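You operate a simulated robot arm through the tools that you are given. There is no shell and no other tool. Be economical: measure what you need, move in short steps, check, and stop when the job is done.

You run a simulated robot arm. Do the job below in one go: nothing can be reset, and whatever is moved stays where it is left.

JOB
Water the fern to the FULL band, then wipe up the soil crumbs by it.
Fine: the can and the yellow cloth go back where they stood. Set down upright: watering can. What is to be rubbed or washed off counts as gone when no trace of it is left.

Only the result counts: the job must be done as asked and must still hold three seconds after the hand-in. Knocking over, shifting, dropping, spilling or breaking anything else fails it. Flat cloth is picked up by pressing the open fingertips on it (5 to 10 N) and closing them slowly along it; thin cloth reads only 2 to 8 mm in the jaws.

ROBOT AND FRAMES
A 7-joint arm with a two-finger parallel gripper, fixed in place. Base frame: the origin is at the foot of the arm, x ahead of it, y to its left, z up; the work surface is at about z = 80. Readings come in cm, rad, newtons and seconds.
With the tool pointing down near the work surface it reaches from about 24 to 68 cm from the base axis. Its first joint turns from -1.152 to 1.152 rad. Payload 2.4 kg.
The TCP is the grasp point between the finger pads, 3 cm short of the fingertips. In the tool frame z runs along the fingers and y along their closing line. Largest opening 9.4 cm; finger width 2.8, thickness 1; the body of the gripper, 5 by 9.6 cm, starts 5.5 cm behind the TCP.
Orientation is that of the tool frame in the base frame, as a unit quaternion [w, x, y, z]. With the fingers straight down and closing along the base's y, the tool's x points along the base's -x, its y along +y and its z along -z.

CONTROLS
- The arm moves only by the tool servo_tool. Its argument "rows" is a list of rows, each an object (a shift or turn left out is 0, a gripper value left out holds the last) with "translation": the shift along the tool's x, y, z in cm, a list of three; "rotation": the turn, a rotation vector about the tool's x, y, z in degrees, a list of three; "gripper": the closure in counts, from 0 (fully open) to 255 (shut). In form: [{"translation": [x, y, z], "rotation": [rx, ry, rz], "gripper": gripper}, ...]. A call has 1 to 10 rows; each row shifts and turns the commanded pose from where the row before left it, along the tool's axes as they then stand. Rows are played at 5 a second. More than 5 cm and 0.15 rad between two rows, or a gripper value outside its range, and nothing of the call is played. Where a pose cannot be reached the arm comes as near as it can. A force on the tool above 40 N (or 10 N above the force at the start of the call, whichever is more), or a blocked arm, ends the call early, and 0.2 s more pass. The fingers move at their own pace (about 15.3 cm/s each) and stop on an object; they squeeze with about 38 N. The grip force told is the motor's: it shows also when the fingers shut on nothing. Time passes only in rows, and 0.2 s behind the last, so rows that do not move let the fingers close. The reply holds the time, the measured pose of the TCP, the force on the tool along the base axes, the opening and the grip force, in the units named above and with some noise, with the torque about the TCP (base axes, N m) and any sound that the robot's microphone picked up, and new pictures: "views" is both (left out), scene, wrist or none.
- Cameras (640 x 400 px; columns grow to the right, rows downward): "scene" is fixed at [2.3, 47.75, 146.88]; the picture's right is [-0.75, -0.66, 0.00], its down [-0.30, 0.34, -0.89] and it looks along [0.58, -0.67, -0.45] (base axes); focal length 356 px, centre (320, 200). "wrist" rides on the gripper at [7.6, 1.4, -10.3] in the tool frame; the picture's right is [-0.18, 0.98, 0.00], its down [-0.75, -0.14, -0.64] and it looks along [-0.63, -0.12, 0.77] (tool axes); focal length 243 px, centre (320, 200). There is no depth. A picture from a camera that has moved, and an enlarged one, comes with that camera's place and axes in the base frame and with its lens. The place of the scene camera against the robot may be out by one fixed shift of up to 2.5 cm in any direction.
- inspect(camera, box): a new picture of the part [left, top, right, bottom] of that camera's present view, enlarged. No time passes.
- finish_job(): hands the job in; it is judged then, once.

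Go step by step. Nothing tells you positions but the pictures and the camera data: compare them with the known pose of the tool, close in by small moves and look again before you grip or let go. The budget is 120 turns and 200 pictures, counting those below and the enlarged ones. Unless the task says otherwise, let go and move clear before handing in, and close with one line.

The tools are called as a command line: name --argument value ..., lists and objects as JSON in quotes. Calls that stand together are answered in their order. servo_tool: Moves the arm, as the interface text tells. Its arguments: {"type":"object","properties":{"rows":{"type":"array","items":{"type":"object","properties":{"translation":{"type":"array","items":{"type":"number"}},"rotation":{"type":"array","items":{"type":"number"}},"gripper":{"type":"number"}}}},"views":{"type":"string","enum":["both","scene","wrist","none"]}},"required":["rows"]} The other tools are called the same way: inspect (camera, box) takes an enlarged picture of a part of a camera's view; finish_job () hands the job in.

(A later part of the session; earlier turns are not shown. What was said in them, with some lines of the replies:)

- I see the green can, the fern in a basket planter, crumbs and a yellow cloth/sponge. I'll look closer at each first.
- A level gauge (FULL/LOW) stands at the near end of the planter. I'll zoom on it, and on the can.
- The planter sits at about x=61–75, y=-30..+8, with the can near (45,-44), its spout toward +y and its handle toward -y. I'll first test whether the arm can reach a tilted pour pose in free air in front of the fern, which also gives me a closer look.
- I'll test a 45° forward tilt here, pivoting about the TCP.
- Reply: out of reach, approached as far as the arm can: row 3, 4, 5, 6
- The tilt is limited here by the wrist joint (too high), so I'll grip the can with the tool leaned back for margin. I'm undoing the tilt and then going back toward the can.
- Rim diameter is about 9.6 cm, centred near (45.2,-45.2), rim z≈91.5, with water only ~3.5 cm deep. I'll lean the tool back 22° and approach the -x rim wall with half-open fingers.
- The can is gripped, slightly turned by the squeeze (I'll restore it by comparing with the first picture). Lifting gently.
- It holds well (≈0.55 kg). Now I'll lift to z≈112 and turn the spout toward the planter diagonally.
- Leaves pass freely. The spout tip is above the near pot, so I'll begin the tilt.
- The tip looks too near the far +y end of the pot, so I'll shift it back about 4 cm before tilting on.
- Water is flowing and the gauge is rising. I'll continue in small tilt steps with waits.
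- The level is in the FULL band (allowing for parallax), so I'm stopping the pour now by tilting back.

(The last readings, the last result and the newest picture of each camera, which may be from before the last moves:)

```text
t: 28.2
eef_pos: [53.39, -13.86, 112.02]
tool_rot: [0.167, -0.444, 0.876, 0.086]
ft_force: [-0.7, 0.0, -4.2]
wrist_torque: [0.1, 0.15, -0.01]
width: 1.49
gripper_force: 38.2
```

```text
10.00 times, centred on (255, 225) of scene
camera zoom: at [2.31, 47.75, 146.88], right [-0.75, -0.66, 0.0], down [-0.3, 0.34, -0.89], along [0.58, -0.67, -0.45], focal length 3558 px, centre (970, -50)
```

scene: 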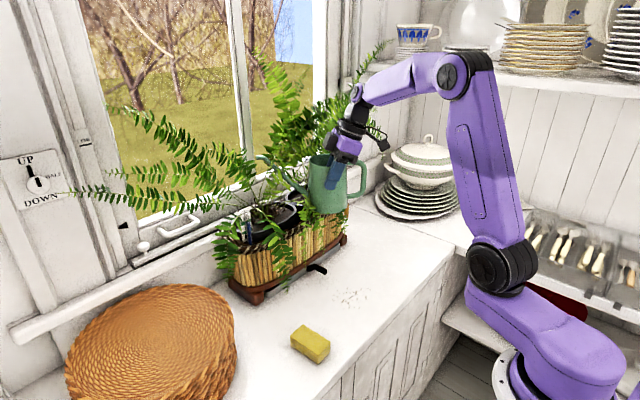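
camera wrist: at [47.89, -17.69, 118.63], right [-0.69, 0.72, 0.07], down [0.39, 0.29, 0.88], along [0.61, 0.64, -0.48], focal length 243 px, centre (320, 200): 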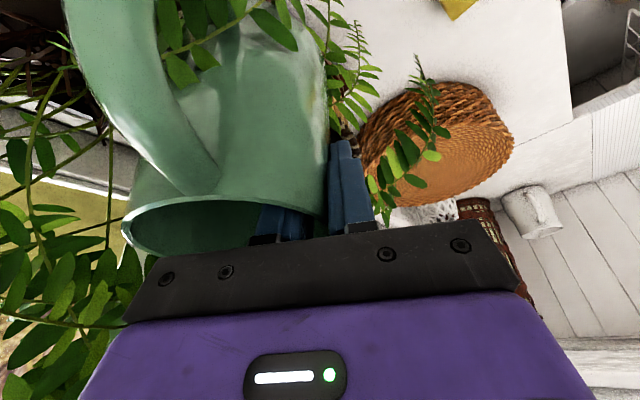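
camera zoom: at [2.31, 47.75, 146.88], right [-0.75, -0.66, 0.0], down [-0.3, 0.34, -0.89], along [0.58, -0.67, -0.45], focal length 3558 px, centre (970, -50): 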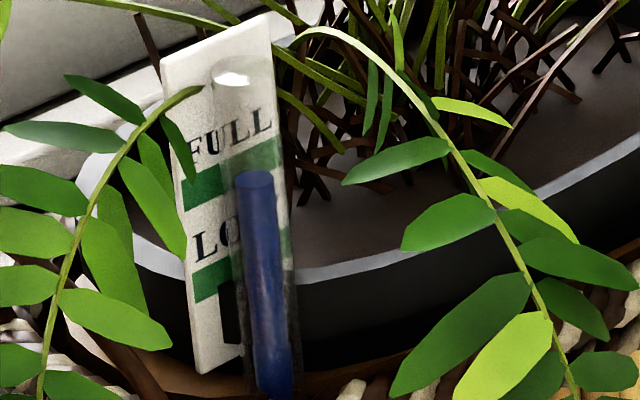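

The surface reads within FULL. Now I'll carry the can back along the same path.

servo_tool --rows '[{"translation": [1.7, -0.43, -0.68]}, {"translation": [3.35, -0.855, -1.355]}, {"translation": [3.35, -0.855, -1.355]}, {"translation": [3.35, -0.855, -1.355]}, {"translation": [3.35, -0.855, -1.355]}, {"translation": [3.35, -0.855, -1.355]}, {"translation": [3.35, -0.855, -1.355]}, {"translation": [3.35, -0.855, -1.355]}, {"translation": [3.35, -0.855, -1.355]}, {"translation": [1.7, -0.43, -0.68]}]' --views "none"

servo_tool --rows '[{"rotation": [-2.9, 0, -7.2]}, {"rotation": [-2.9, 0, -7.2]}, {"rotation": [-2.9, 0, -7.2]}, {"rotation": [-2.9, 0, -7.2]}, {"rotation": [-2, 0, -5]}, {"rotation": [-2, 0, -5]}, {}]' --views "scene"

```text
t: 30.4
eef_pos: [40.45, -44.69, 112.41]
tool_rot: [0.166, -0.445, 0.875, 0.087]
ft_force: [0.5, 0.5, -3.8]
wrist_torque: [0.09, 0.11, 0.01]
width: 1.49
gripper_force: 38.1
```

```text
t: 32.0
eef_pos: [40.32, -44.57, 112.28]
tool_rot: [-0.128, 0.712, -0.677, -0.139]
ft_force: [0.6, 0.1, -3.7]
wrist_torque: [-0.02, 0.15, -0.01]
width: 1.53
gripper_force: 38.4
```

scene: 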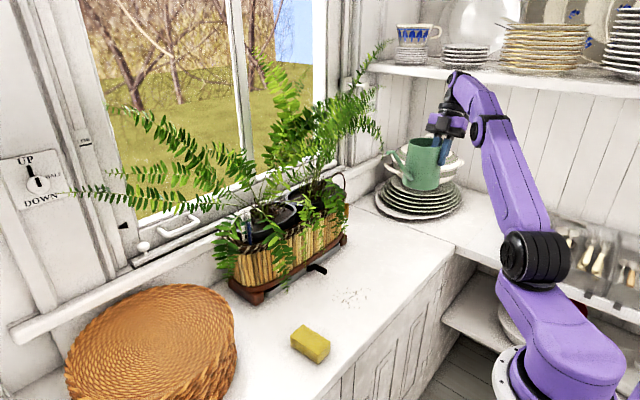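

servo_tool --rows '[{"translation": [1.7, 0.02, 3.69]}, {"translation": [1.7, 0.02, 3.69]}, {"translation": [1.7, 0.02, 3.69]}, {"translation": [1.7, 0.02, 3.69]}, {"translation": [1.3, 0, 3.3]}, {}]' --views "wrist"

inspect --camera "scene" --box '[370, 190, 450, 265]'

```text
t: 33.4
eef_pos: [40.27, -45.64, 92.43]
tool_rot: [-0.124, 0.728, -0.659, -0.142]
ft_force: [0.4, -0.3, -2.8]
wrist_torque: [-0.03, 0.12, 0.01]
width: 1.47
gripper_force: 38.0
camera wrist: at [40.11, -56.52, 99.18], right [-0.99, 0.07, 0.07], down [0.1, 0.47, 0.88], along [0.03, 0.88, -0.48], focal length 243 px, centre (320, 200)
```

wrist: 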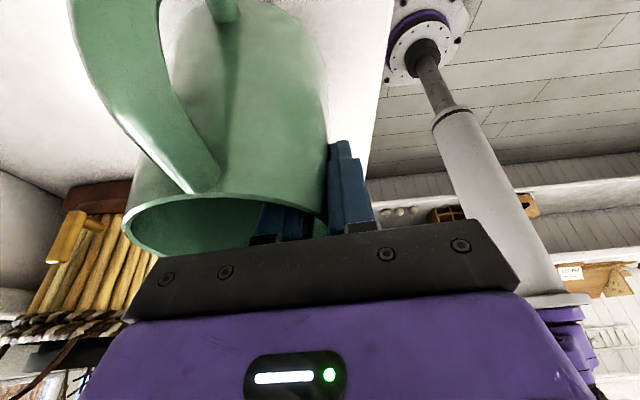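

```text
5.33 times, centred on (410, 228) of scene
camera zoom: at [2.3, 47.75, 146.88], right [-0.75, -0.66, 0.0], down [-0.3, 0.34, -0.89], along [0.58, -0.67, -0.45], focal length 1898 px, centre (-160, 53)
```

zoom: 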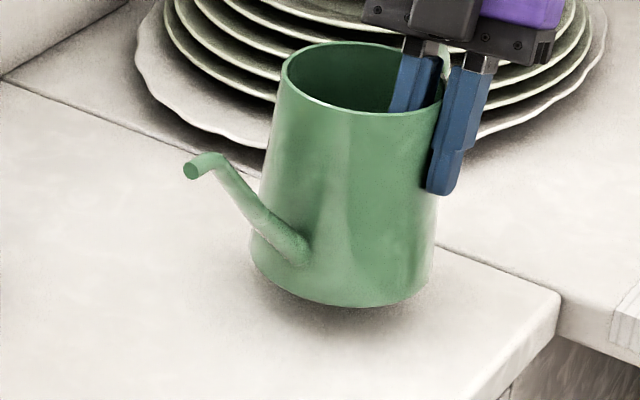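

servo_tool --rows '[{"translation": [-1.12, -0.56, 0.45], "rotation": [1.3, 0, 3.2]}, {"translation": [0.375, 0, 0.93]}, {"translation": [0.19, 0, 0.46]}, {}]' --views "none"

inspect --camera "scene" --box '[370, 190, 450, 265]'

```text
t: 34.4
eef_pos: [40.73, -44.27, 90.88]
tool_rot: [-0.128, 0.707, -0.681, -0.139]
ft_force: [-0.2, -0.3, -4.0]
wrist_torque: [-0.01, 0.13, -0.03]
width: 1.48
gripper_force: 38.2
```

```text
5.33 times, centred on (410, 228) of scene
camera zoom: at [2.3, 47.75, 146.88], right [-0.75, -0.66, 0.0], down [-0.3, 0.34, -0.89], along [0.58, -0.67, -0.45], focal length 1898 px, centre (-160, 53)
```

zoom: 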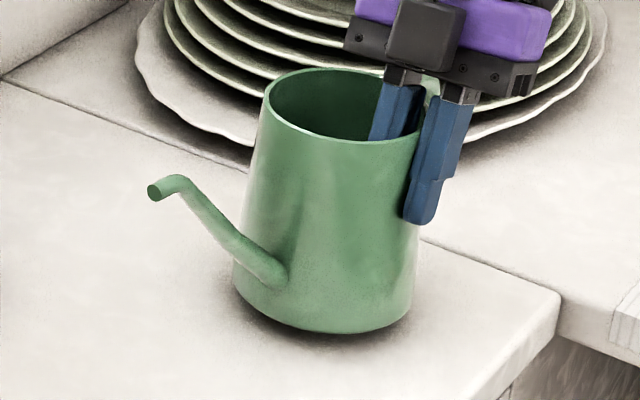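

servo_tool --rows '[{"translation": [0.19, 0, 0.46]}, {"translation": [0.075, 0, 0.185]}, {}]' --views "none"

servo_tool --rows '[{"translation": [0.075, 0, 0.185]}, {}]' --views "none"

inspect --camera "scene" --box '[370, 190, 450, 265]'

```text
t: 35.2
eef_pos: [40.78, -44.29, 90.27]
tool_rot: [-0.129, 0.707, -0.681, -0.138]
ft_force: [0.2, 0.1, -3.5]
wrist_torque: [-0.03, 0.14, 0.01]
width: 1.5
gripper_force: 37.8
```

```text
t: 35.8
eef_pos: [40.66, -44.22, 90.18]
tool_rot: [-0.129, 0.707, -0.682, -0.138]
ft_force: [0.8, 0.3, -2.5]
wrist_torque: [0.01, 0.16, 0.01]
width: 1.5
gripper_force: 38.0
```

```text
5.33 times, centred on (410, 228) of scene
camera zoom: at [2.3, 47.75, 146.88], right [-0.75, -0.66, 0.0], down [-0.3, 0.34, -0.89], along [0.58, -0.67, -0.45], focal length 1898 px, centre (-160, 53)
```

zoom: 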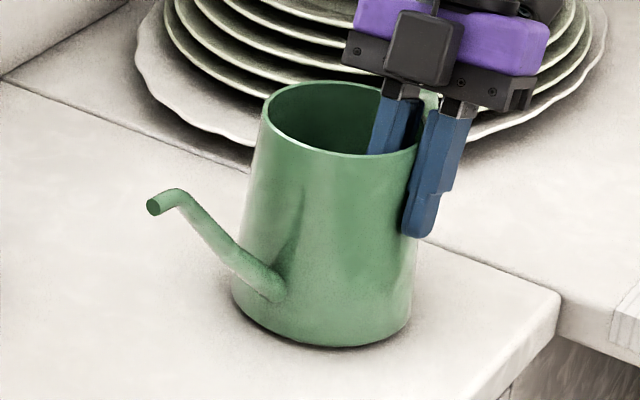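

servo_tool --rows '[{"translation": [0.075, 0, 0.185]}, {}]' --views "none"

```text
t: 36.4
eef_pos: [40.7, -44.21, 90.07]
tool_rot: [-0.13, 0.708, -0.681, -0.138]
ft_force: [-4.7, 3.9, 12.4]
wrist_torque: [-0.41, -0.11, -0.02]
width: 1.45
gripper_force: 38.0
```

Down on the surface. Ease off slightly and open slowly.

servo_tool --rows '[{"translation": [-0.04, 0, -0.09]}, {"gripper": 215}, {"gripper": 200}, {"gripper": 170}, {"gripper": 130}, {}]' --views "wrist"

inspect --camera "scene" --box '[370, 190, 450, 265]'

```text
t: 37.8
eef_pos: [40.66, -44.37, 89.89]
tool_rot: [-0.129, 0.707, -0.681, -0.138]
ft_force: [0.2, 0.1, 0.1]
wrist_torque: [-0.01, -0.02, -0.04]
width: 4.6
gripper_force: 0.1
camera wrist: at [39.82, -55.19, 96.72], right [-0.99, 0.13, 0.07], down [0.13, 0.47, 0.88], along [0.08, 0.87, -0.48], focal length 243 px, centre (320, 200)
```

wrist: 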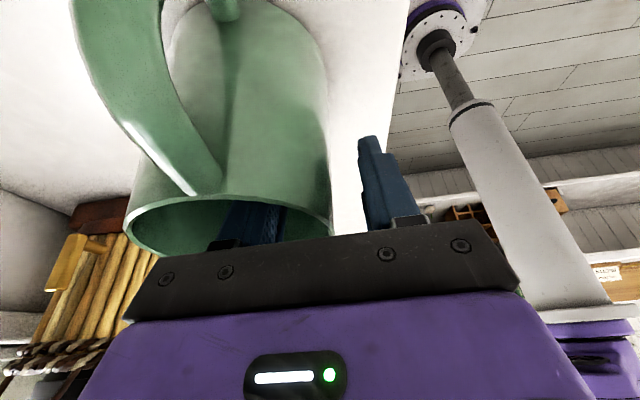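

```text
5.33 times, centred on (410, 228) of scene
camera zoom: at [2.3, 47.75, 146.88], right [-0.75, -0.66, 0.0], down [-0.3, 0.34, -0.89], along [0.58, -0.67, -0.45], focal length 1898 px, centre (-160, 53)
```

zoom: 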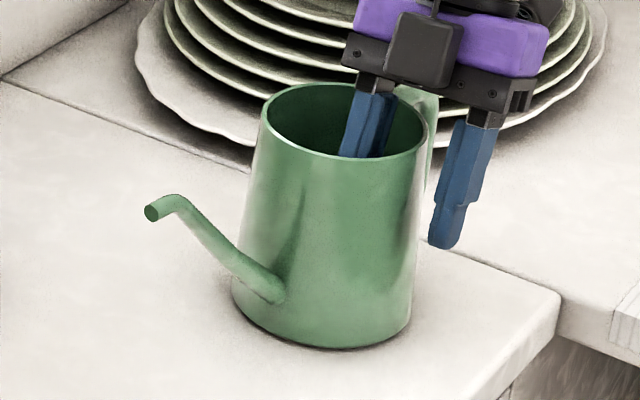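

Can stands released, practically where it was. Retract along the fingers, straighten up, and move over toward the crumbs and cloth.

servo_tool --rows '[{"translation": [0, 0, -2]}, {"translation": [0, 0, -3]}, {"translation": [0, 0, -4]}, {"translation": [0, 0, -4]}, {"translation": [-1.8, 0, -4.4]}, {"rotation": [0, 7.33, 0]}, {"rotation": [0, 7.33, 0]}, {"rotation": [0, 7.33, 0]}, {}]' --views "scene"

inspect --camera "scene" --box '[370, 190, 450, 265]'

```text
t: 39.8
eef_pos: [40.23, -48.9, 115.75]
tool_rot: [0.003, 0.722, -0.692, -0.014]
ft_force: [0.3, -0.6, 0.2]
wrist_torque: [-0.01, 0.01, -0.01]
width: 4.61
gripper_force: 0.1
out of reach, approached as far as the arm can: row 4, 5, 6, 7, 8
```

scene: 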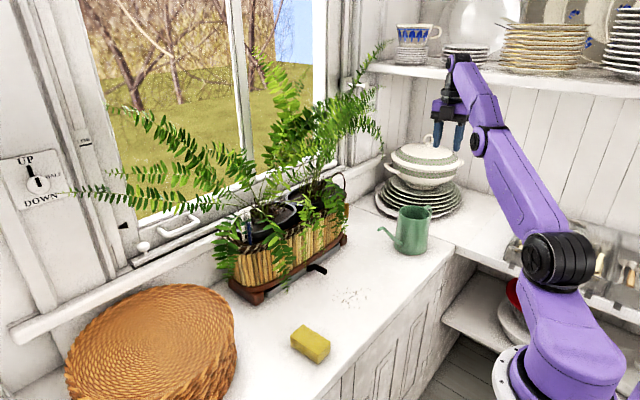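

```text
5.33 times, centred on (410, 228) of scene
camera zoom: at [2.3, 47.75, 146.88], right [-0.75, -0.66, 0.0], down [-0.3, 0.34, -0.89], along [0.58, -0.67, -0.45], focal length 1898 px, centre (-160, 53)
```

zoom: 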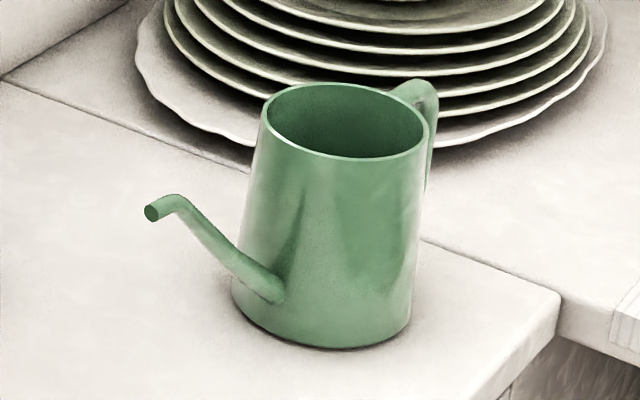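

The can stands upright in its original place. Now I'll move to the crumbs/cloth area and turn the tool back to neutral.

servo_tool --rows '[{"translation": [-4.9, 0, 0]}, {"translation": [-4.9, 0, 0]}, {"translation": [-4.9, 0, 0]}, {"translation": [-4.9, 0, 0]}, {"translation": [-4.9, 0, 0]}, {"translation": [-4.9, 0, 0]}, {"translation": [-4.9, 0, 0]}, {"translation": [-4.9, 0, 0]}, {"translation": [-4.9, 0, 0]}]' --views "none"

servo_tool --rows '[{"rotation": [0, 0, 8.5]}, {"rotation": [0, 0, 8.5]}, {"rotation": [0, 0, 8.5]}, {"rotation": [0, 0, 8.5]}, {"rotation": [0, 0, 8.5]}, {"rotation": [0, 0, 8.5]}, {"rotation": [0, 0, 8.5]}, {"rotation": [0, 0, 8.5]}, {"rotation": [0, 0, 8.5]}, {"rotation": [0, 0, 8.5]}]'

```text
t: 41.8
eef_pos: [56.23, -14.61, 117.24]
tool_rot: [0.003, 0.72, -0.694, -0.001]
ft_force: [0.2, -0.1, 0.5]
wrist_torque: [-0.01, 0.0, -0.03]
width: 4.6
gripper_force: 0.0
out of reach, approached as far as the arm can: row 1, 2, 3, 4, 5, 6, 7, 8, 9
```

```text
t: 44.0
eef_pos: [55.93, -14.46, 117.3]
tool_rot: [-0.003, -0.062, 0.998, -0.001]
ft_force: [0.3, -0.5, 0.3]
wrist_torque: [0.03, 0.02, 0.01]
width: 4.62
gripper_force: 0.0
camera wrist: at [48.41, -14.03, 127.54], right [0.06, 1.0, 0.0], down [0.77, -0.04, 0.64], along [0.64, -0.04, -0.77], focal length 243 px, centre (320, 200)
```

scene: 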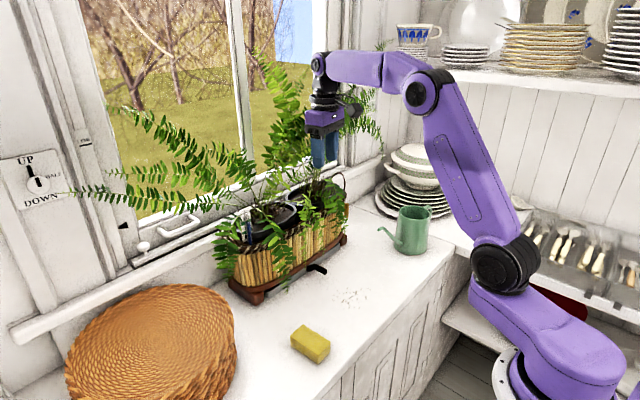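
wrist: 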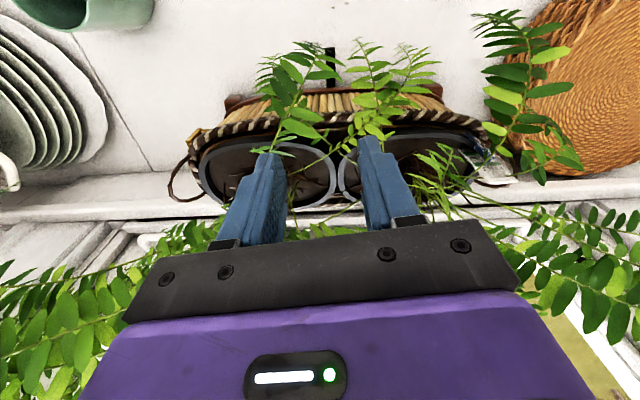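

inspect --camera "wrist" --box '[450, 120, 530, 200]'

servo_tool --rows '[{"rotation": [0, 0, 7]}, {"translation": [4, 1.6, 0.7]}, {"translation": [4, 1.6, 0.7]}, {"translation": [4, 1.6, 0.7]}, {"translation": [4, 1.6, 0.7]}, {"translation": [4, 1.6, 0.7]}, {"translation": [4, 1.6, 0.7]}, {"translation": [4, 1.6, 0.7]}, {}]'

```text
5.00 times, centred on (490, 160) of wrist
camera zoom: at [48.41, -14.03, 127.54], right [0.06, 1.0, 0.0], down [0.77, -0.04, 0.64], along [0.64, -0.04, -0.77], focal length 1213 px, centre (-530, 400)
```

zoom: 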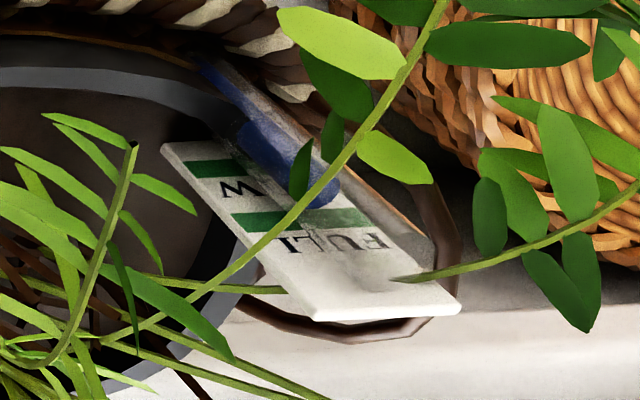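

```text
t: 46.0
eef_pos: [27.86, -3.39, 112.53]
tool_rot: [-0.003, -0.002, 1.0, -0.002]
ft_force: [-1.1, 0.5, 0.4]
wrist_torque: [-0.04, -0.01, 0.01]
width: 4.62
gripper_force: 0.0
camera wrist: at [20.45, -1.99, 122.75], right [0.18, 0.98, 0.0], down [0.76, -0.14, 0.64], along [0.63, -0.12, -0.77], focal length 243 px, centre (320, 200)
```

scene: 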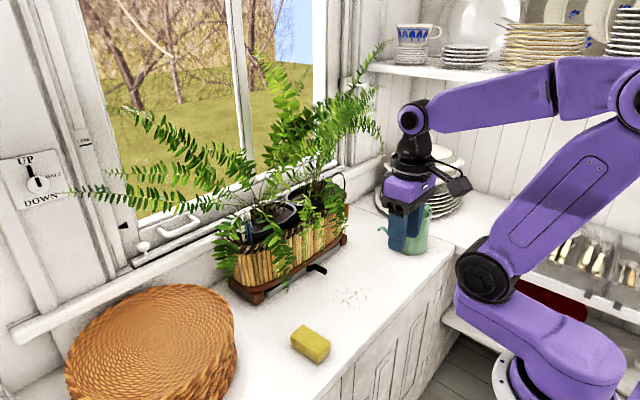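
wrist: 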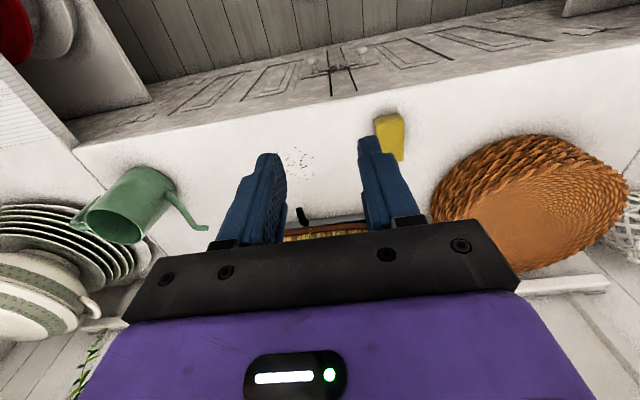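

inspect --camera "wrist" --box '[270, 90, 430, 190]'

inspect --camera "scene" --box '[270, 270, 390, 370]'

```text
4.00 times, centred on (350, 140) of wrist
camera zoom: at [20.45, -1.99, 122.75], right [0.18, 0.98, 0.0], down [0.76, -0.14, 0.64], along [0.63, -0.12, -0.77], focal length 970 px, centre (200, 440)
```

zoom: 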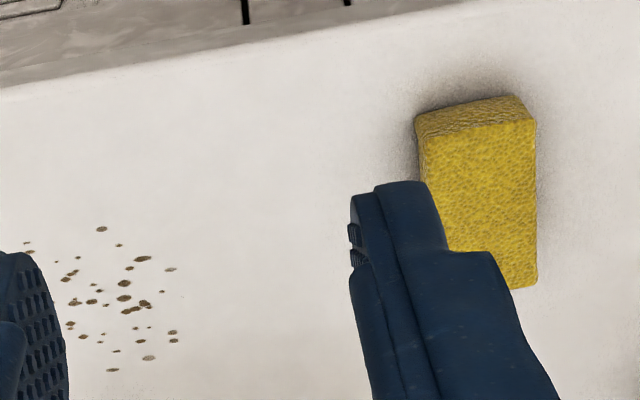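

```text
4.00 times, centred on (330, 320) of scene
camera zoom: at [2.3, 47.75, 146.88], right [-0.75, -0.66, 0.0], down [-0.3, 0.34, -0.89], along [0.58, -0.67, -0.45], focal length 1423 px, centre (280, -280)
```

zoom: 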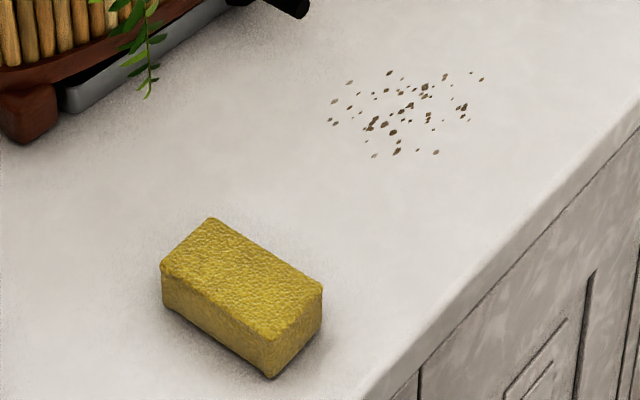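

It's a sponge block about 8×5×3 cm at (42.4, 6.5), aligned with the base. I'll go above it with the fingers open.

servo_tool --rows '[{"translation": [-2.42, 1.65, 2.92], "gripper": 0}, {"translation": [-2.42, 1.65, 2.92]}, {"translation": [-2.42, 1.65, 2.92]}, {"translation": [-2.42, 1.65, 2.92]}, {"translation": [-2.42, 1.65, 2.92]}, {"translation": [-2.42, 1.65, 2.92]}, {}]'

inspect --camera "scene" --box '[250, 250, 410, 370]'

```text
t: 47.6
eef_pos: [42.31, 6.35, 94.68]
tool_rot: [-0.003, -0.002, 1.0, -0.001]
ft_force: [0.4, 0.5, 0.1]
wrist_torque: [0.01, 0.01, -0.02]
width: 9.39
gripper_force: 0.1
camera wrist: at [34.76, 7.83, 104.98], right [0.18, 0.98, 0.0], down [0.76, -0.14, 0.64], along [0.63, -0.12, -0.77], focal length 243 px, centre (320, 200)
```

scene: 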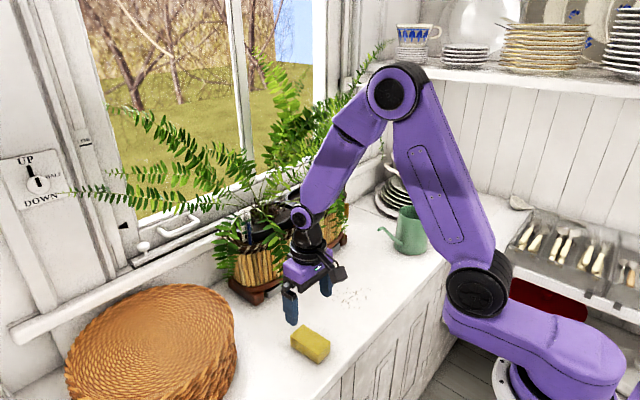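
wrist: 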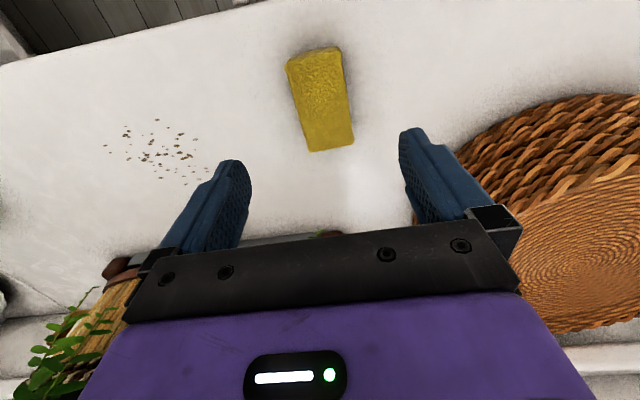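

```text
3.33 times, centred on (330, 310) of scene
camera zoom: at [2.3, 47.75, 146.88], right [-0.75, -0.66, 0.0], down [-0.3, 0.34, -0.89], along [0.58, -0.67, -0.45], focal length 1186 px, centre (287, -167)
```

zoom: 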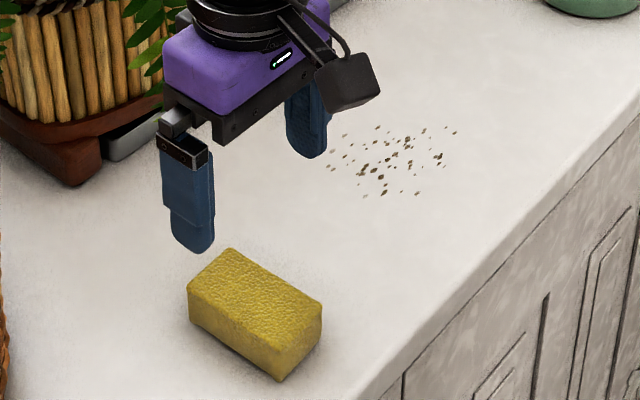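

servo_tool --rows '[{"translation": [-0.1, 0.3, 3.5]}, {"translation": [0, 0, 3.5]}, {"translation": [0, 0, 2.4]}, {"translation": [0, 0, 1]}, {}, {"gripper": 90}, {"gripper": 130}, {"gripper": 170}, {"gripper": 255}, {}]'

inspect --camera "scene" --box '[250, 250, 410, 370]'

```text
t: 49.8
eef_pos: [42.45, 6.64, 84.34]
tool_rot: [-0.004, -0.003, 1.0, -0.002]
ft_force: [-0.5, -0.1, 0.0]
wrist_torque: [0.0, 0.01, -0.02]
width: 4.72
gripper_force: 38.6
camera wrist: at [34.91, 8.11, 94.69], right [0.18, 0.98, 0.0], down [0.76, -0.14, 0.64], along [0.63, -0.12, -0.77], focal length 243 px, centre (320, 200)
```

scene: 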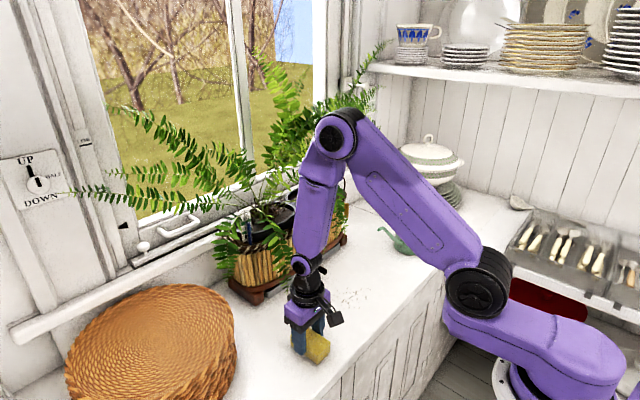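
wrist: 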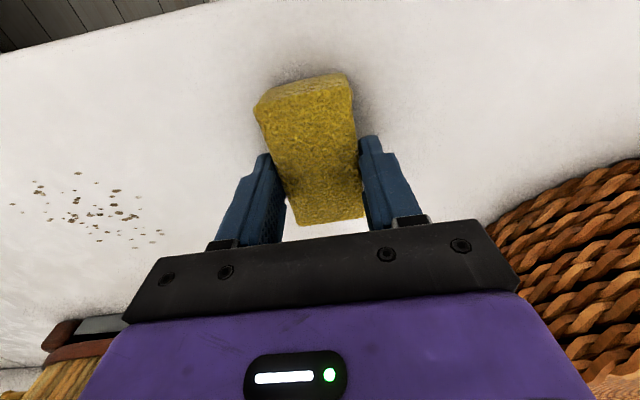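

```text
3.33 times, centred on (330, 310) of scene
camera zoom: at [2.3, 47.75, 146.88], right [-0.75, -0.66, 0.0], down [-0.3, 0.34, -0.89], along [0.58, -0.67, -0.45], focal length 1186 px, centre (287, -167)
```

zoom: 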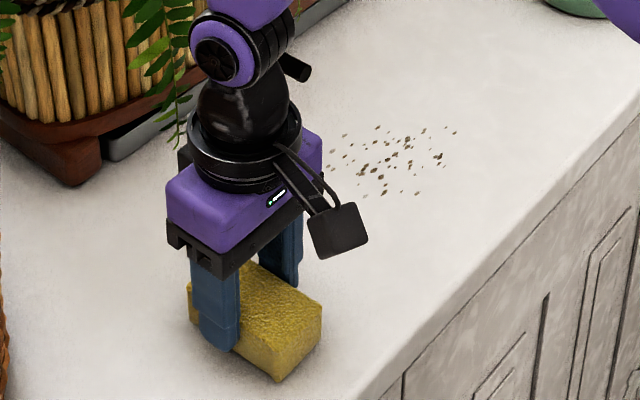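

Sponge held. Lift, move beside the crumbs (they span x≈40–49, y≈-19…-8), and press down lightly.

servo_tool --rows '[{"translation": [0, 0, -2.5]}, {"translation": [0, -4, 0]}, {"translation": [0, -4, 0]}, {"translation": [0, -3, 0]}, {"translation": [0, 0, 2.3]}, {"translation": [0, 0, 0.3]}, {}]' --views "wrist"

```text
t: 51.4
eef_pos: [42.34, -4.44, 84.37]
tool_rot: [-0.002, -0.003, 1.0, -0.002]
ft_force: [-2.5, -1.8, 16.1]
wrist_torque: [0.04, 0.22, 0.25]
width: 4.71
gripper_force: 37.5
camera wrist: at [34.84, -2.94, 94.65], right [0.18, 0.98, 0.0], down [0.76, -0.13, 0.64], along [0.63, -0.12, -0.77], focal length 243 px, centre (320, 200)
```

wrist: 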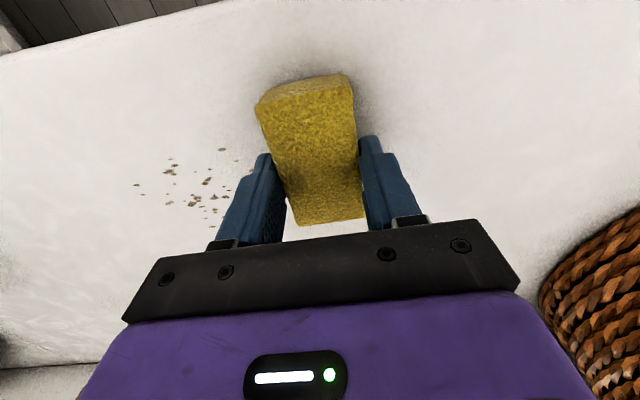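

Contact is 16 N; I'll ease off slightly and stroke toward -y.

servo_tool --rows '[{"translation": [0, -1, -0.05]}, {"translation": [0, -1.5, 0]}, {"translation": [0, -1.5, 0]}, {"translation": [0, -1.5, 0]}, {"translation": [0, -1.5, 0]}, {"translation": [0, -1.5, 0]}, {"translation": [0, -1.5, 0]}, {"translation": [0, -1.5, 0]}, {"translation": [0, -1.5, 0]}, {"translation": [0, -1, 0]}]' --views "wrist"

inspect --camera "scene" --box '[290, 230, 410, 330]'

```text
t: 53.6
eef_pos: [42.44, -18.35, 84.46]
tool_rot: [-0.004, -0.003, 1.0, -0.002]
ft_force: [0.7, 0.7, -0.1]
wrist_torque: [0.01, 0.03, -0.01]
width: 4.68
gripper_force: 38.1
camera wrist: at [34.97, -16.92, 94.71], right [0.18, 0.98, 0.0], down [0.76, -0.14, 0.64], along [0.63, -0.12, -0.77], focal length 243 px, centre (320, 200)
```

wrist: 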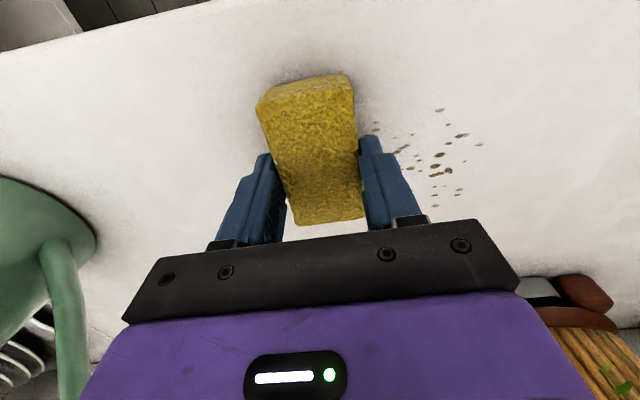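

```text
4.00 times, centred on (350, 280) of scene
camera zoom: at [2.3, 47.75, 146.88], right [-0.75, -0.66, 0.0], down [-0.3, 0.34, -0.89], along [0.58, -0.67, -0.45], focal length 1423 px, centre (200, -120)
```

zoom: 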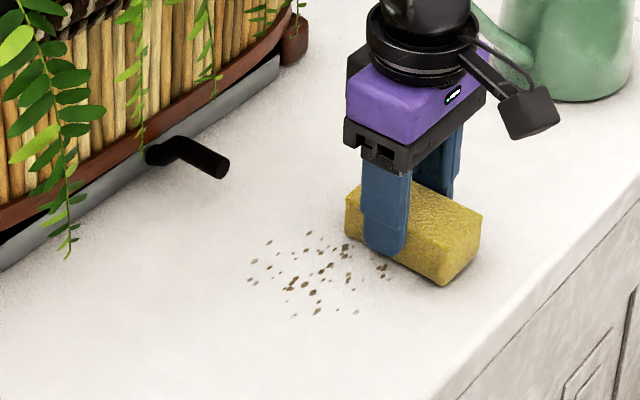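

servo_tool --rows '[{"translation": [-0.6, 0, 0.06]}, {}]' --views "none"

```text
t: 54.2
eef_pos: [43.08, -18.45, 84.36]
tool_rot: [-0.003, -0.002, 1.0, -0.002]
ft_force: [-3.3, -2.0, 8.4]
wrist_torque: [0.05, 0.08, 0.07]
width: 4.7
gripper_force: 38.3
```

Good: 8 N. Stroke back toward +y at this depth.

servo_tool --rows '[{"translation": [0, 1.5, 0.01]}, {"translation": [0, 1.5, 0]}, {"translation": [0, 1.5, 0]}, {"translation": [0, 1.5, 0]}, {"translation": [0, 1.5, 0]}, {"translation": [0, 1.5, 0]}, {"translation": [0, 1.5, 0]}, {"translation": [0, 1.5, 0]}]' --views "none"

inspect --camera "wrist" --box '[80, 60, 560, 260]'

inspect --camera "scene" --box '[290, 230, 410, 330]'

```text
t: 56.0
eef_pos: [43.02, -6.34, 84.26]
tool_rot: [-0.003, -0.002, 1.0, -0.002]
ft_force: [0.9, -4.7, 11.1]
wrist_torque: [-0.08, 0.0, 0.05]
width: 4.68
gripper_force: 37.7
```

```text
1.33 times, centred on (320, 160) of wrist
camera zoom: at [35.54, -4.92, 94.65], right [0.18, 0.98, 0.0], down [0.76, -0.13, 0.64], along [0.63, -0.12, -0.77], focal length 324 px, centre (320, 253)
```

zoom: 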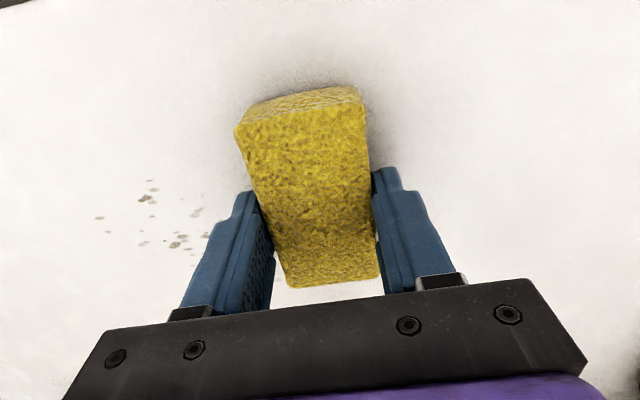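

```text
4.00 times, centred on (350, 280) of scene
camera zoom: at [2.28, 47.74, 146.88], right [-0.75, -0.66, 0.0], down [-0.3, 0.34, -0.89], along [0.58, -0.67, -0.45], focal length 1423 px, centre (200, -120)
```

zoom: 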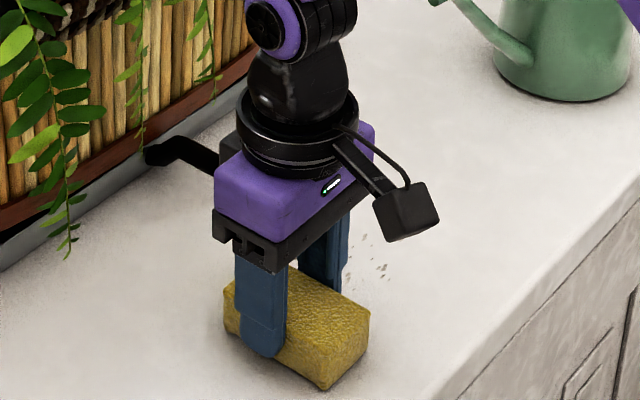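

Crumbs are fading under the pressed strokes. Repeating back and forth.

servo_tool --rows '[{"translation": [0, -1.6, 0]}, {"translation": [0, -1.6, 0]}, {"translation": [0, -1.6, 0]}, {"translation": [0, -1.6, 0]}, {"translation": [0, -1.6, 0]}, {"translation": [0, -1.6, 0]}, {"translation": [0, -1.6, 0]}, {"translation": [0, -1.6, 0]}]' --views "none"

servo_tool --rows '[{"translation": [-1.5, 0, 0]}, {"translation": [-1.5, 0, 0]}, {}]' --views "none"

servo_tool --rows '[{"translation": [0, 1.6, 0]}, {"translation": [0, 1.6, 0]}, {"translation": [0, 1.6, 0]}, {"translation": [0, 1.6, 0]}, {"translation": [0, 1.6, 0]}, {"translation": [0, 1.6, 0]}, {"translation": [0, 1.6, 0]}, {"translation": [0, 1.6, 0]}]' --views "wrist"

```text
t: 57.8
eef_pos: [43.1, -19.23, 84.32]
tool_rot: [-0.003, -0.003, 1.0, -0.002]
ft_force: [0.7, 1.2, 2.8]
wrist_torque: [0.09, -0.09, 0.06]
width: 4.67
gripper_force: 38.0
```

```text
t: 58.6
eef_pos: [46.05, -19.19, 84.35]
tool_rot: [-0.003, -0.002, 1.0, -0.002]
ft_force: [-4.7, -1.5, 10.1]
wrist_torque: [-0.02, 0.19, 0.01]
width: 4.66
gripper_force: 38.4
```

```text
t: 60.4
eef_pos: [46.0, -6.36, 84.34]
tool_rot: [-0.002, -0.002, 1.0, -0.002]
ft_force: [0.9, -7.2, 17.6]
wrist_torque: [-0.2, -0.03, 0.07]
width: 4.68
gripper_force: 38.3
camera wrist: at [38.51, -4.88, 94.62], right [0.18, 0.98, 0.0], down [0.76, -0.14, 0.64], along [0.63, -0.12, -0.77], focal length 243 px, centre (320, 200)
```

wrist: 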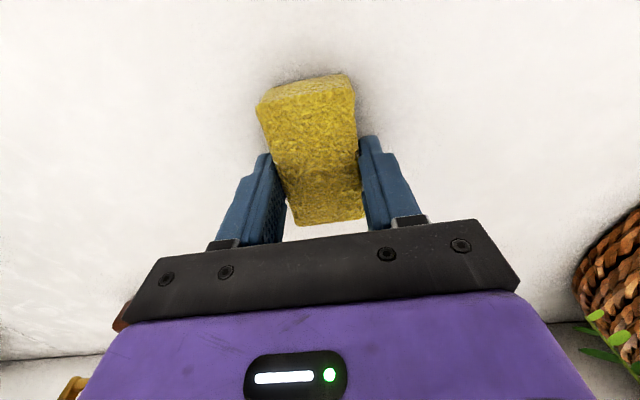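

Looks clean on this view. I'll lift up, swing to the +y side and check the whole area.

servo_tool --rows '[{"translation": [0, 0, -1.5]}, {"translation": [0, 4, -2]}, {"translation": [1, 4.5, 0]}, {"translation": [2.6, 4.5, 0]}, {}]' --views "wrist"

inspect --camera "scene" --box '[300, 240, 420, 330]'

inspect --camera "wrist" --box '[0, 100, 240, 260]'

```text
refused: row 4 steps farther than a row can; nothing moved
```

```text
4.44 times, centred on (360, 285) of scene
camera zoom: at [2.27, 47.74, 146.89], right [-0.75, -0.66, 0.0], down [-0.3, 0.34, -0.89], along [0.58, -0.67, -0.45], focal length 1582 px, centre (142, -178)
```

zoom: 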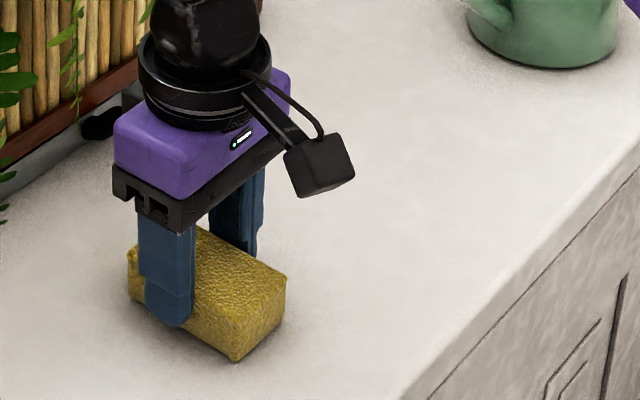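

```text
2.50 times, centred on (120, 180) of wrist
camera zoom: at [38.51, -4.88, 94.62], right [0.18, 0.98, 0.0], down [0.76, -0.14, 0.64], along [0.63, -0.12, -0.77], focal length 606 px, centre (820, 250)
```

zoom: 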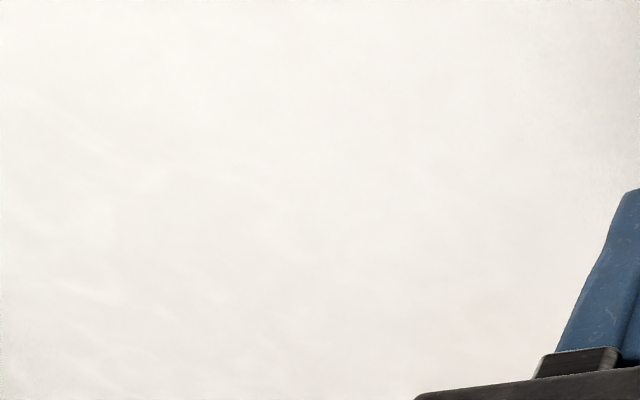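

servo_tool --rows '[{"translation": [0, 0, -2]}, {"translation": [0.9, 3.25, -1]}, {"translation": [0.9, 3.25, 0]}, {"translation": [0.9, 3.25, 0]}, {"translation": [0.85, 3.25, 0]}, {}]' --views "none"

inspect --camera "scene" --box '[300, 240, 420, 330]'

inspect --camera "wrist" --box '[0, 100, 240, 260]'

```text
t: 61.8
eef_pos: [42.35, 6.72, 87.26]
tool_rot: [-0.002, -0.002, 1.0, -0.002]
ft_force: [-0.7, 0.6, -0.6]
wrist_torque: [-0.01, -0.03, -0.01]
width: 4.69
gripper_force: 38.0
```

```text
4.44 times, centred on (360, 285) of scene
camera zoom: at [2.3, 47.76, 146.88], right [-0.75, -0.66, 0.0], down [-0.3, 0.34, -0.89], along [0.58, -0.67, -0.45], focal length 1582 px, centre (142, -178)
```

zoom: 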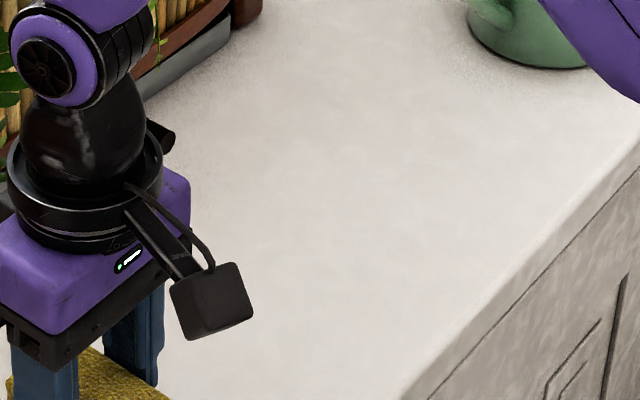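

```text
2.50 times, centred on (120, 180) of wrist
camera zoom: at [34.88, 8.16, 97.57], right [0.18, 0.98, 0.0], down [0.76, -0.14, 0.64], along [0.63, -0.12, -0.77], focal length 606 px, centre (820, 250)
```

zoom: 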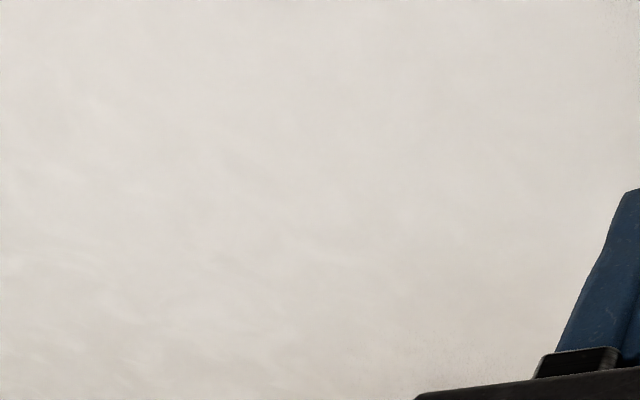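

Looks clean; for certainty I'll do one more pass over the edges before returning the sponge.

servo_tool --rows '[{"translation": [-1.3, -4, 0]}, {"translation": [-1.3, -4, 0]}, {"translation": [-1.7, -4, 0]}, {"translation": [0, 0, 2.5]}, {"translation": [0, 0, 0.42]}, {}]' --views "none"

```text
t: 63.2
eef_pos: [46.76, -5.36, 84.3]
tool_rot: [-0.003, -0.003, 1.0, -0.001]
ft_force: [0.0, 0.2, -0.8]
wrist_torque: [-0.03, 0.03, -0.03]
width: 4.68
gripper_force: 38.1
```

servo_tool --rows '[{"translation": [0, 0, 0.06]}, {"translation": [0, 0, 0.05]}, {}]' --views "none"

```text
t: 64.0
eef_pos: [46.75, -5.32, 84.33]
tool_rot: [-0.002, -0.002, 1.0, -0.001]
ft_force: [-4.1, 1.4, 21.0]
wrist_torque: [0.17, 0.13, 0.0]
width: 4.67
gripper_force: 38.5
```

servo_tool --rows '[{"translation": [0, -1, -0.03]}, {"translation": [0, -1.6, 0]}, {"translation": [0, -1.6, 0]}, {"translation": [0, -1.6, 0]}, {"translation": [0, -1.6, 0]}, {"translation": [0, -1.6, 0]}, {"translation": [0, -1.6, 0]}, {"translation": [0, -1.6, 0]}, {"translation": [0, -1.6, 0]}]' --views "none"

servo_tool --rows '[{"translation": [1.5, 0, 0]}, {"translation": [1.5, 0, 0]}, {"translation": [1.5, 0, 0]}, {}]' --views "none"

servo_tool --rows '[{"translation": [0, 1.6, 0.02]}, {"translation": [0, 1.6, 0]}, {"translation": [0, 1.6, 0]}, {"translation": [0, 1.6, 0]}, {"translation": [0, 1.6, 0]}, {"translation": [0, 1.6, 0]}, {"translation": [0, 1.6, 0]}, {"translation": [0, 1.6, 0]}]' --views "none"

```text
t: 66.0
eef_pos: [46.87, -19.16, 84.3]
tool_rot: [-0.004, -0.003, 1.0, -0.002]
ft_force: [1.0, 6.6, 13.8]
wrist_torque: [0.28, -0.03, -0.04]
width: 4.69
gripper_force: 38.2
```

```text
t: 67.0
eef_pos: [42.29, -19.15, 84.35]
tool_rot: [-0.004, -0.003, 1.0, -0.002]
ft_force: [0.3, -0.7, 0.7]
wrist_torque: [-0.04, 0.03, -0.01]
width: 4.68
gripper_force: 37.6
```

```text
t: 68.8
eef_pos: [42.2, -6.18, 84.25]
tool_rot: [-0.003, -0.002, 1.0, -0.002]
ft_force: [-0.4, -1.8, 3.3]
wrist_torque: [0.01, 0.03, -0.02]
width: 4.67
gripper_force: 37.9
```

Now return the sponge to its spot.

servo_tool --rows '[{"translation": [0, 0, -2]}, {"translation": [-0.1, 3.2, 0]}, {"translation": [-0.1, 3.2, 0]}, {"translation": [0, 3.2, 0]}, {"translation": [0, 3.2, 0]}, {"translation": [0, 0, 1.7]}, {"translation": [0, 0, 0.2]}, {}]' --views "none"

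inspect --camera "scene" --box '[250, 250, 410, 370]'

```text
t: 70.6
eef_pos: [42.34, 6.5, 84.37]
tool_rot: [-0.003, -0.003, 1.0, -0.001]
ft_force: [-0.4, -0.4, -0.6]
wrist_torque: [-0.02, -0.01, -0.02]
width: 4.68
gripper_force: 38.4
```

```text
3.33 times, centred on (330, 310) of scene
camera zoom: at [2.3, 47.75, 146.88], right [-0.75, -0.66, 0.0], down [-0.3, 0.34, -0.89], along [0.58, -0.67, -0.45], focal length 1186 px, centre (287, -167)
```

zoom: 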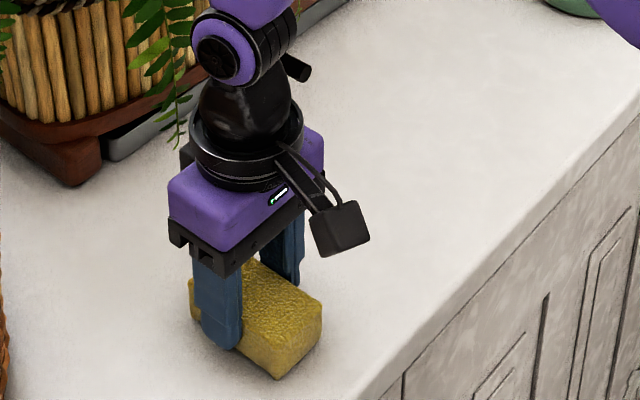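

servo_tool --rows '[{"translation": [0, 0, 0.08]}, {"gripper": 110}, {"gripper": 80}, {"gripper": 0}, {}, {"translation": [0, 0, -3]}, {"translation": [0, 0, -4]}, {"translation": [0, 0, -5]}, {"translation": [4, 0, -3]}, {"translation": [4, 0, -3]}]'

inspect --camera "scene" --box '[250, 250, 410, 370]'

inspect --camera "wrist" --box '[80, 40, 400, 240]'

inspect --camera "scene" --box '[240, 205, 270, 245]'

```text
t: 72.8
eef_pos: [34.54, 6.41, 102.45]
tool_rot: [-0.004, -0.002, 1.0, -0.002]
ft_force: [-0.7, -0.2, 0.1]
wrist_torque: [-0.05, -0.03, 0.01]
width: 9.39
gripper_force: 0.1
camera wrist: at [26.96, 7.87, 112.71], right [0.18, 0.98, 0.0], down [0.76, -0.14, 0.64], along [0.63, -0.12, -0.77], focal length 243 px, centre (320, 200)
```

scene: 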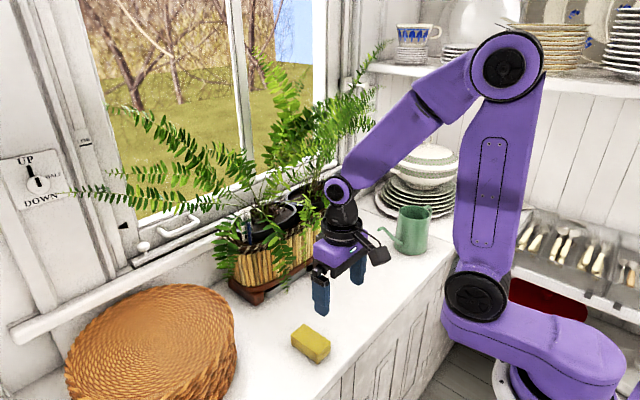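
wrist: 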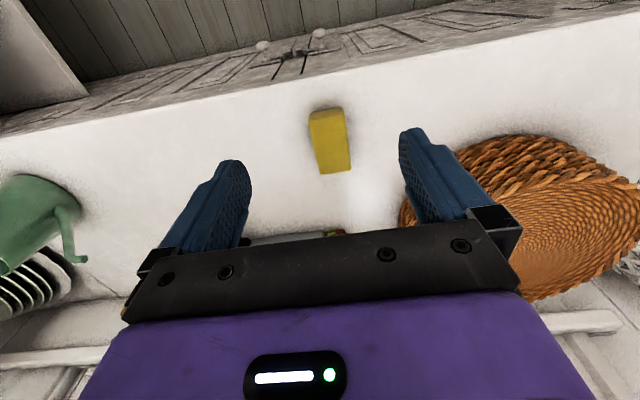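

```text
3.33 times, centred on (330, 310) of scene
camera zoom: at [2.3, 47.75, 146.88], right [-0.75, -0.66, 0.0], down [-0.3, 0.34, -0.89], along [0.58, -0.67, -0.45], focal length 1186 px, centre (287, -167)
```

zoom: 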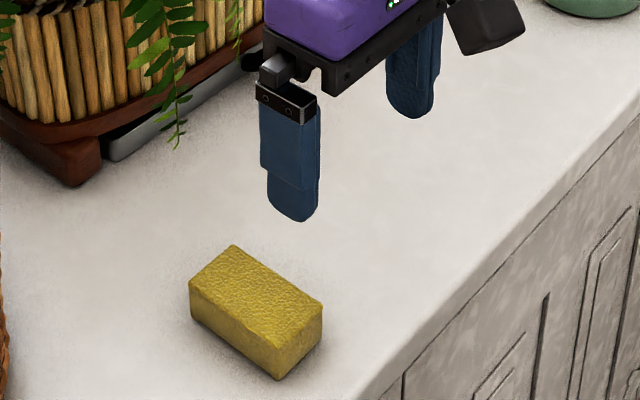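

```text
2.00 times, centred on (240, 140) of wrist
camera zoom: at [26.96, 7.87, 112.71], right [0.18, 0.98, 0.0], down [0.76, -0.14, 0.64], along [0.63, -0.12, -0.77], focal length 485 px, centre (480, 320)
```

zoom: 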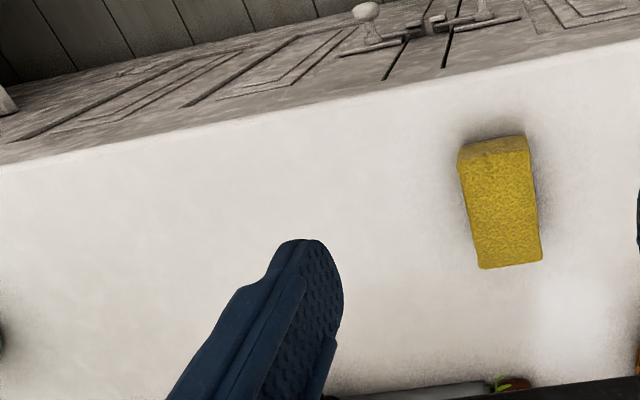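

```text
10.00 times, centred on (255, 225) of scene
camera zoom: at [2.3, 47.75, 146.88], right [-0.75, -0.66, 0.0], down [-0.3, 0.34, -0.89], along [0.58, -0.67, -0.45], focal length 3558 px, centre (970, -50)
```

zoom: 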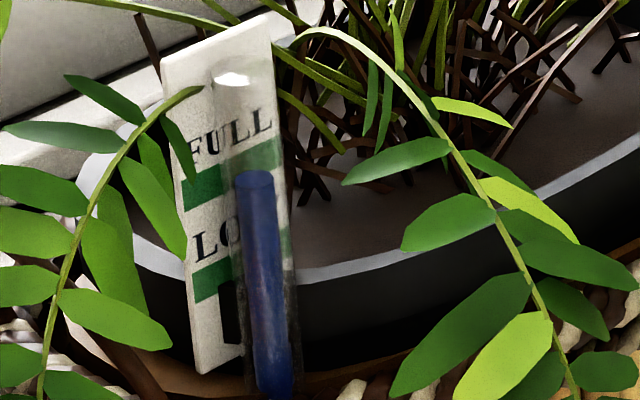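

The gauge reads in the FULL band, the crumbs are gone with no trace visible, and the can and sponge stand where they were with the arm clear. I'm handing in.

finish_job

```text
The job is handed in.
```

I watered the fern and wiped up the soil crumbs. The gauge reads inside the FULL band; I judged this from angled camera views, allowing for parallax. No crumbs show in the final pictures. The can is back upright to within about half a centimetre of where it stood, and the yellow cloth (a sponge block) is back on its spot. The arm is clear.
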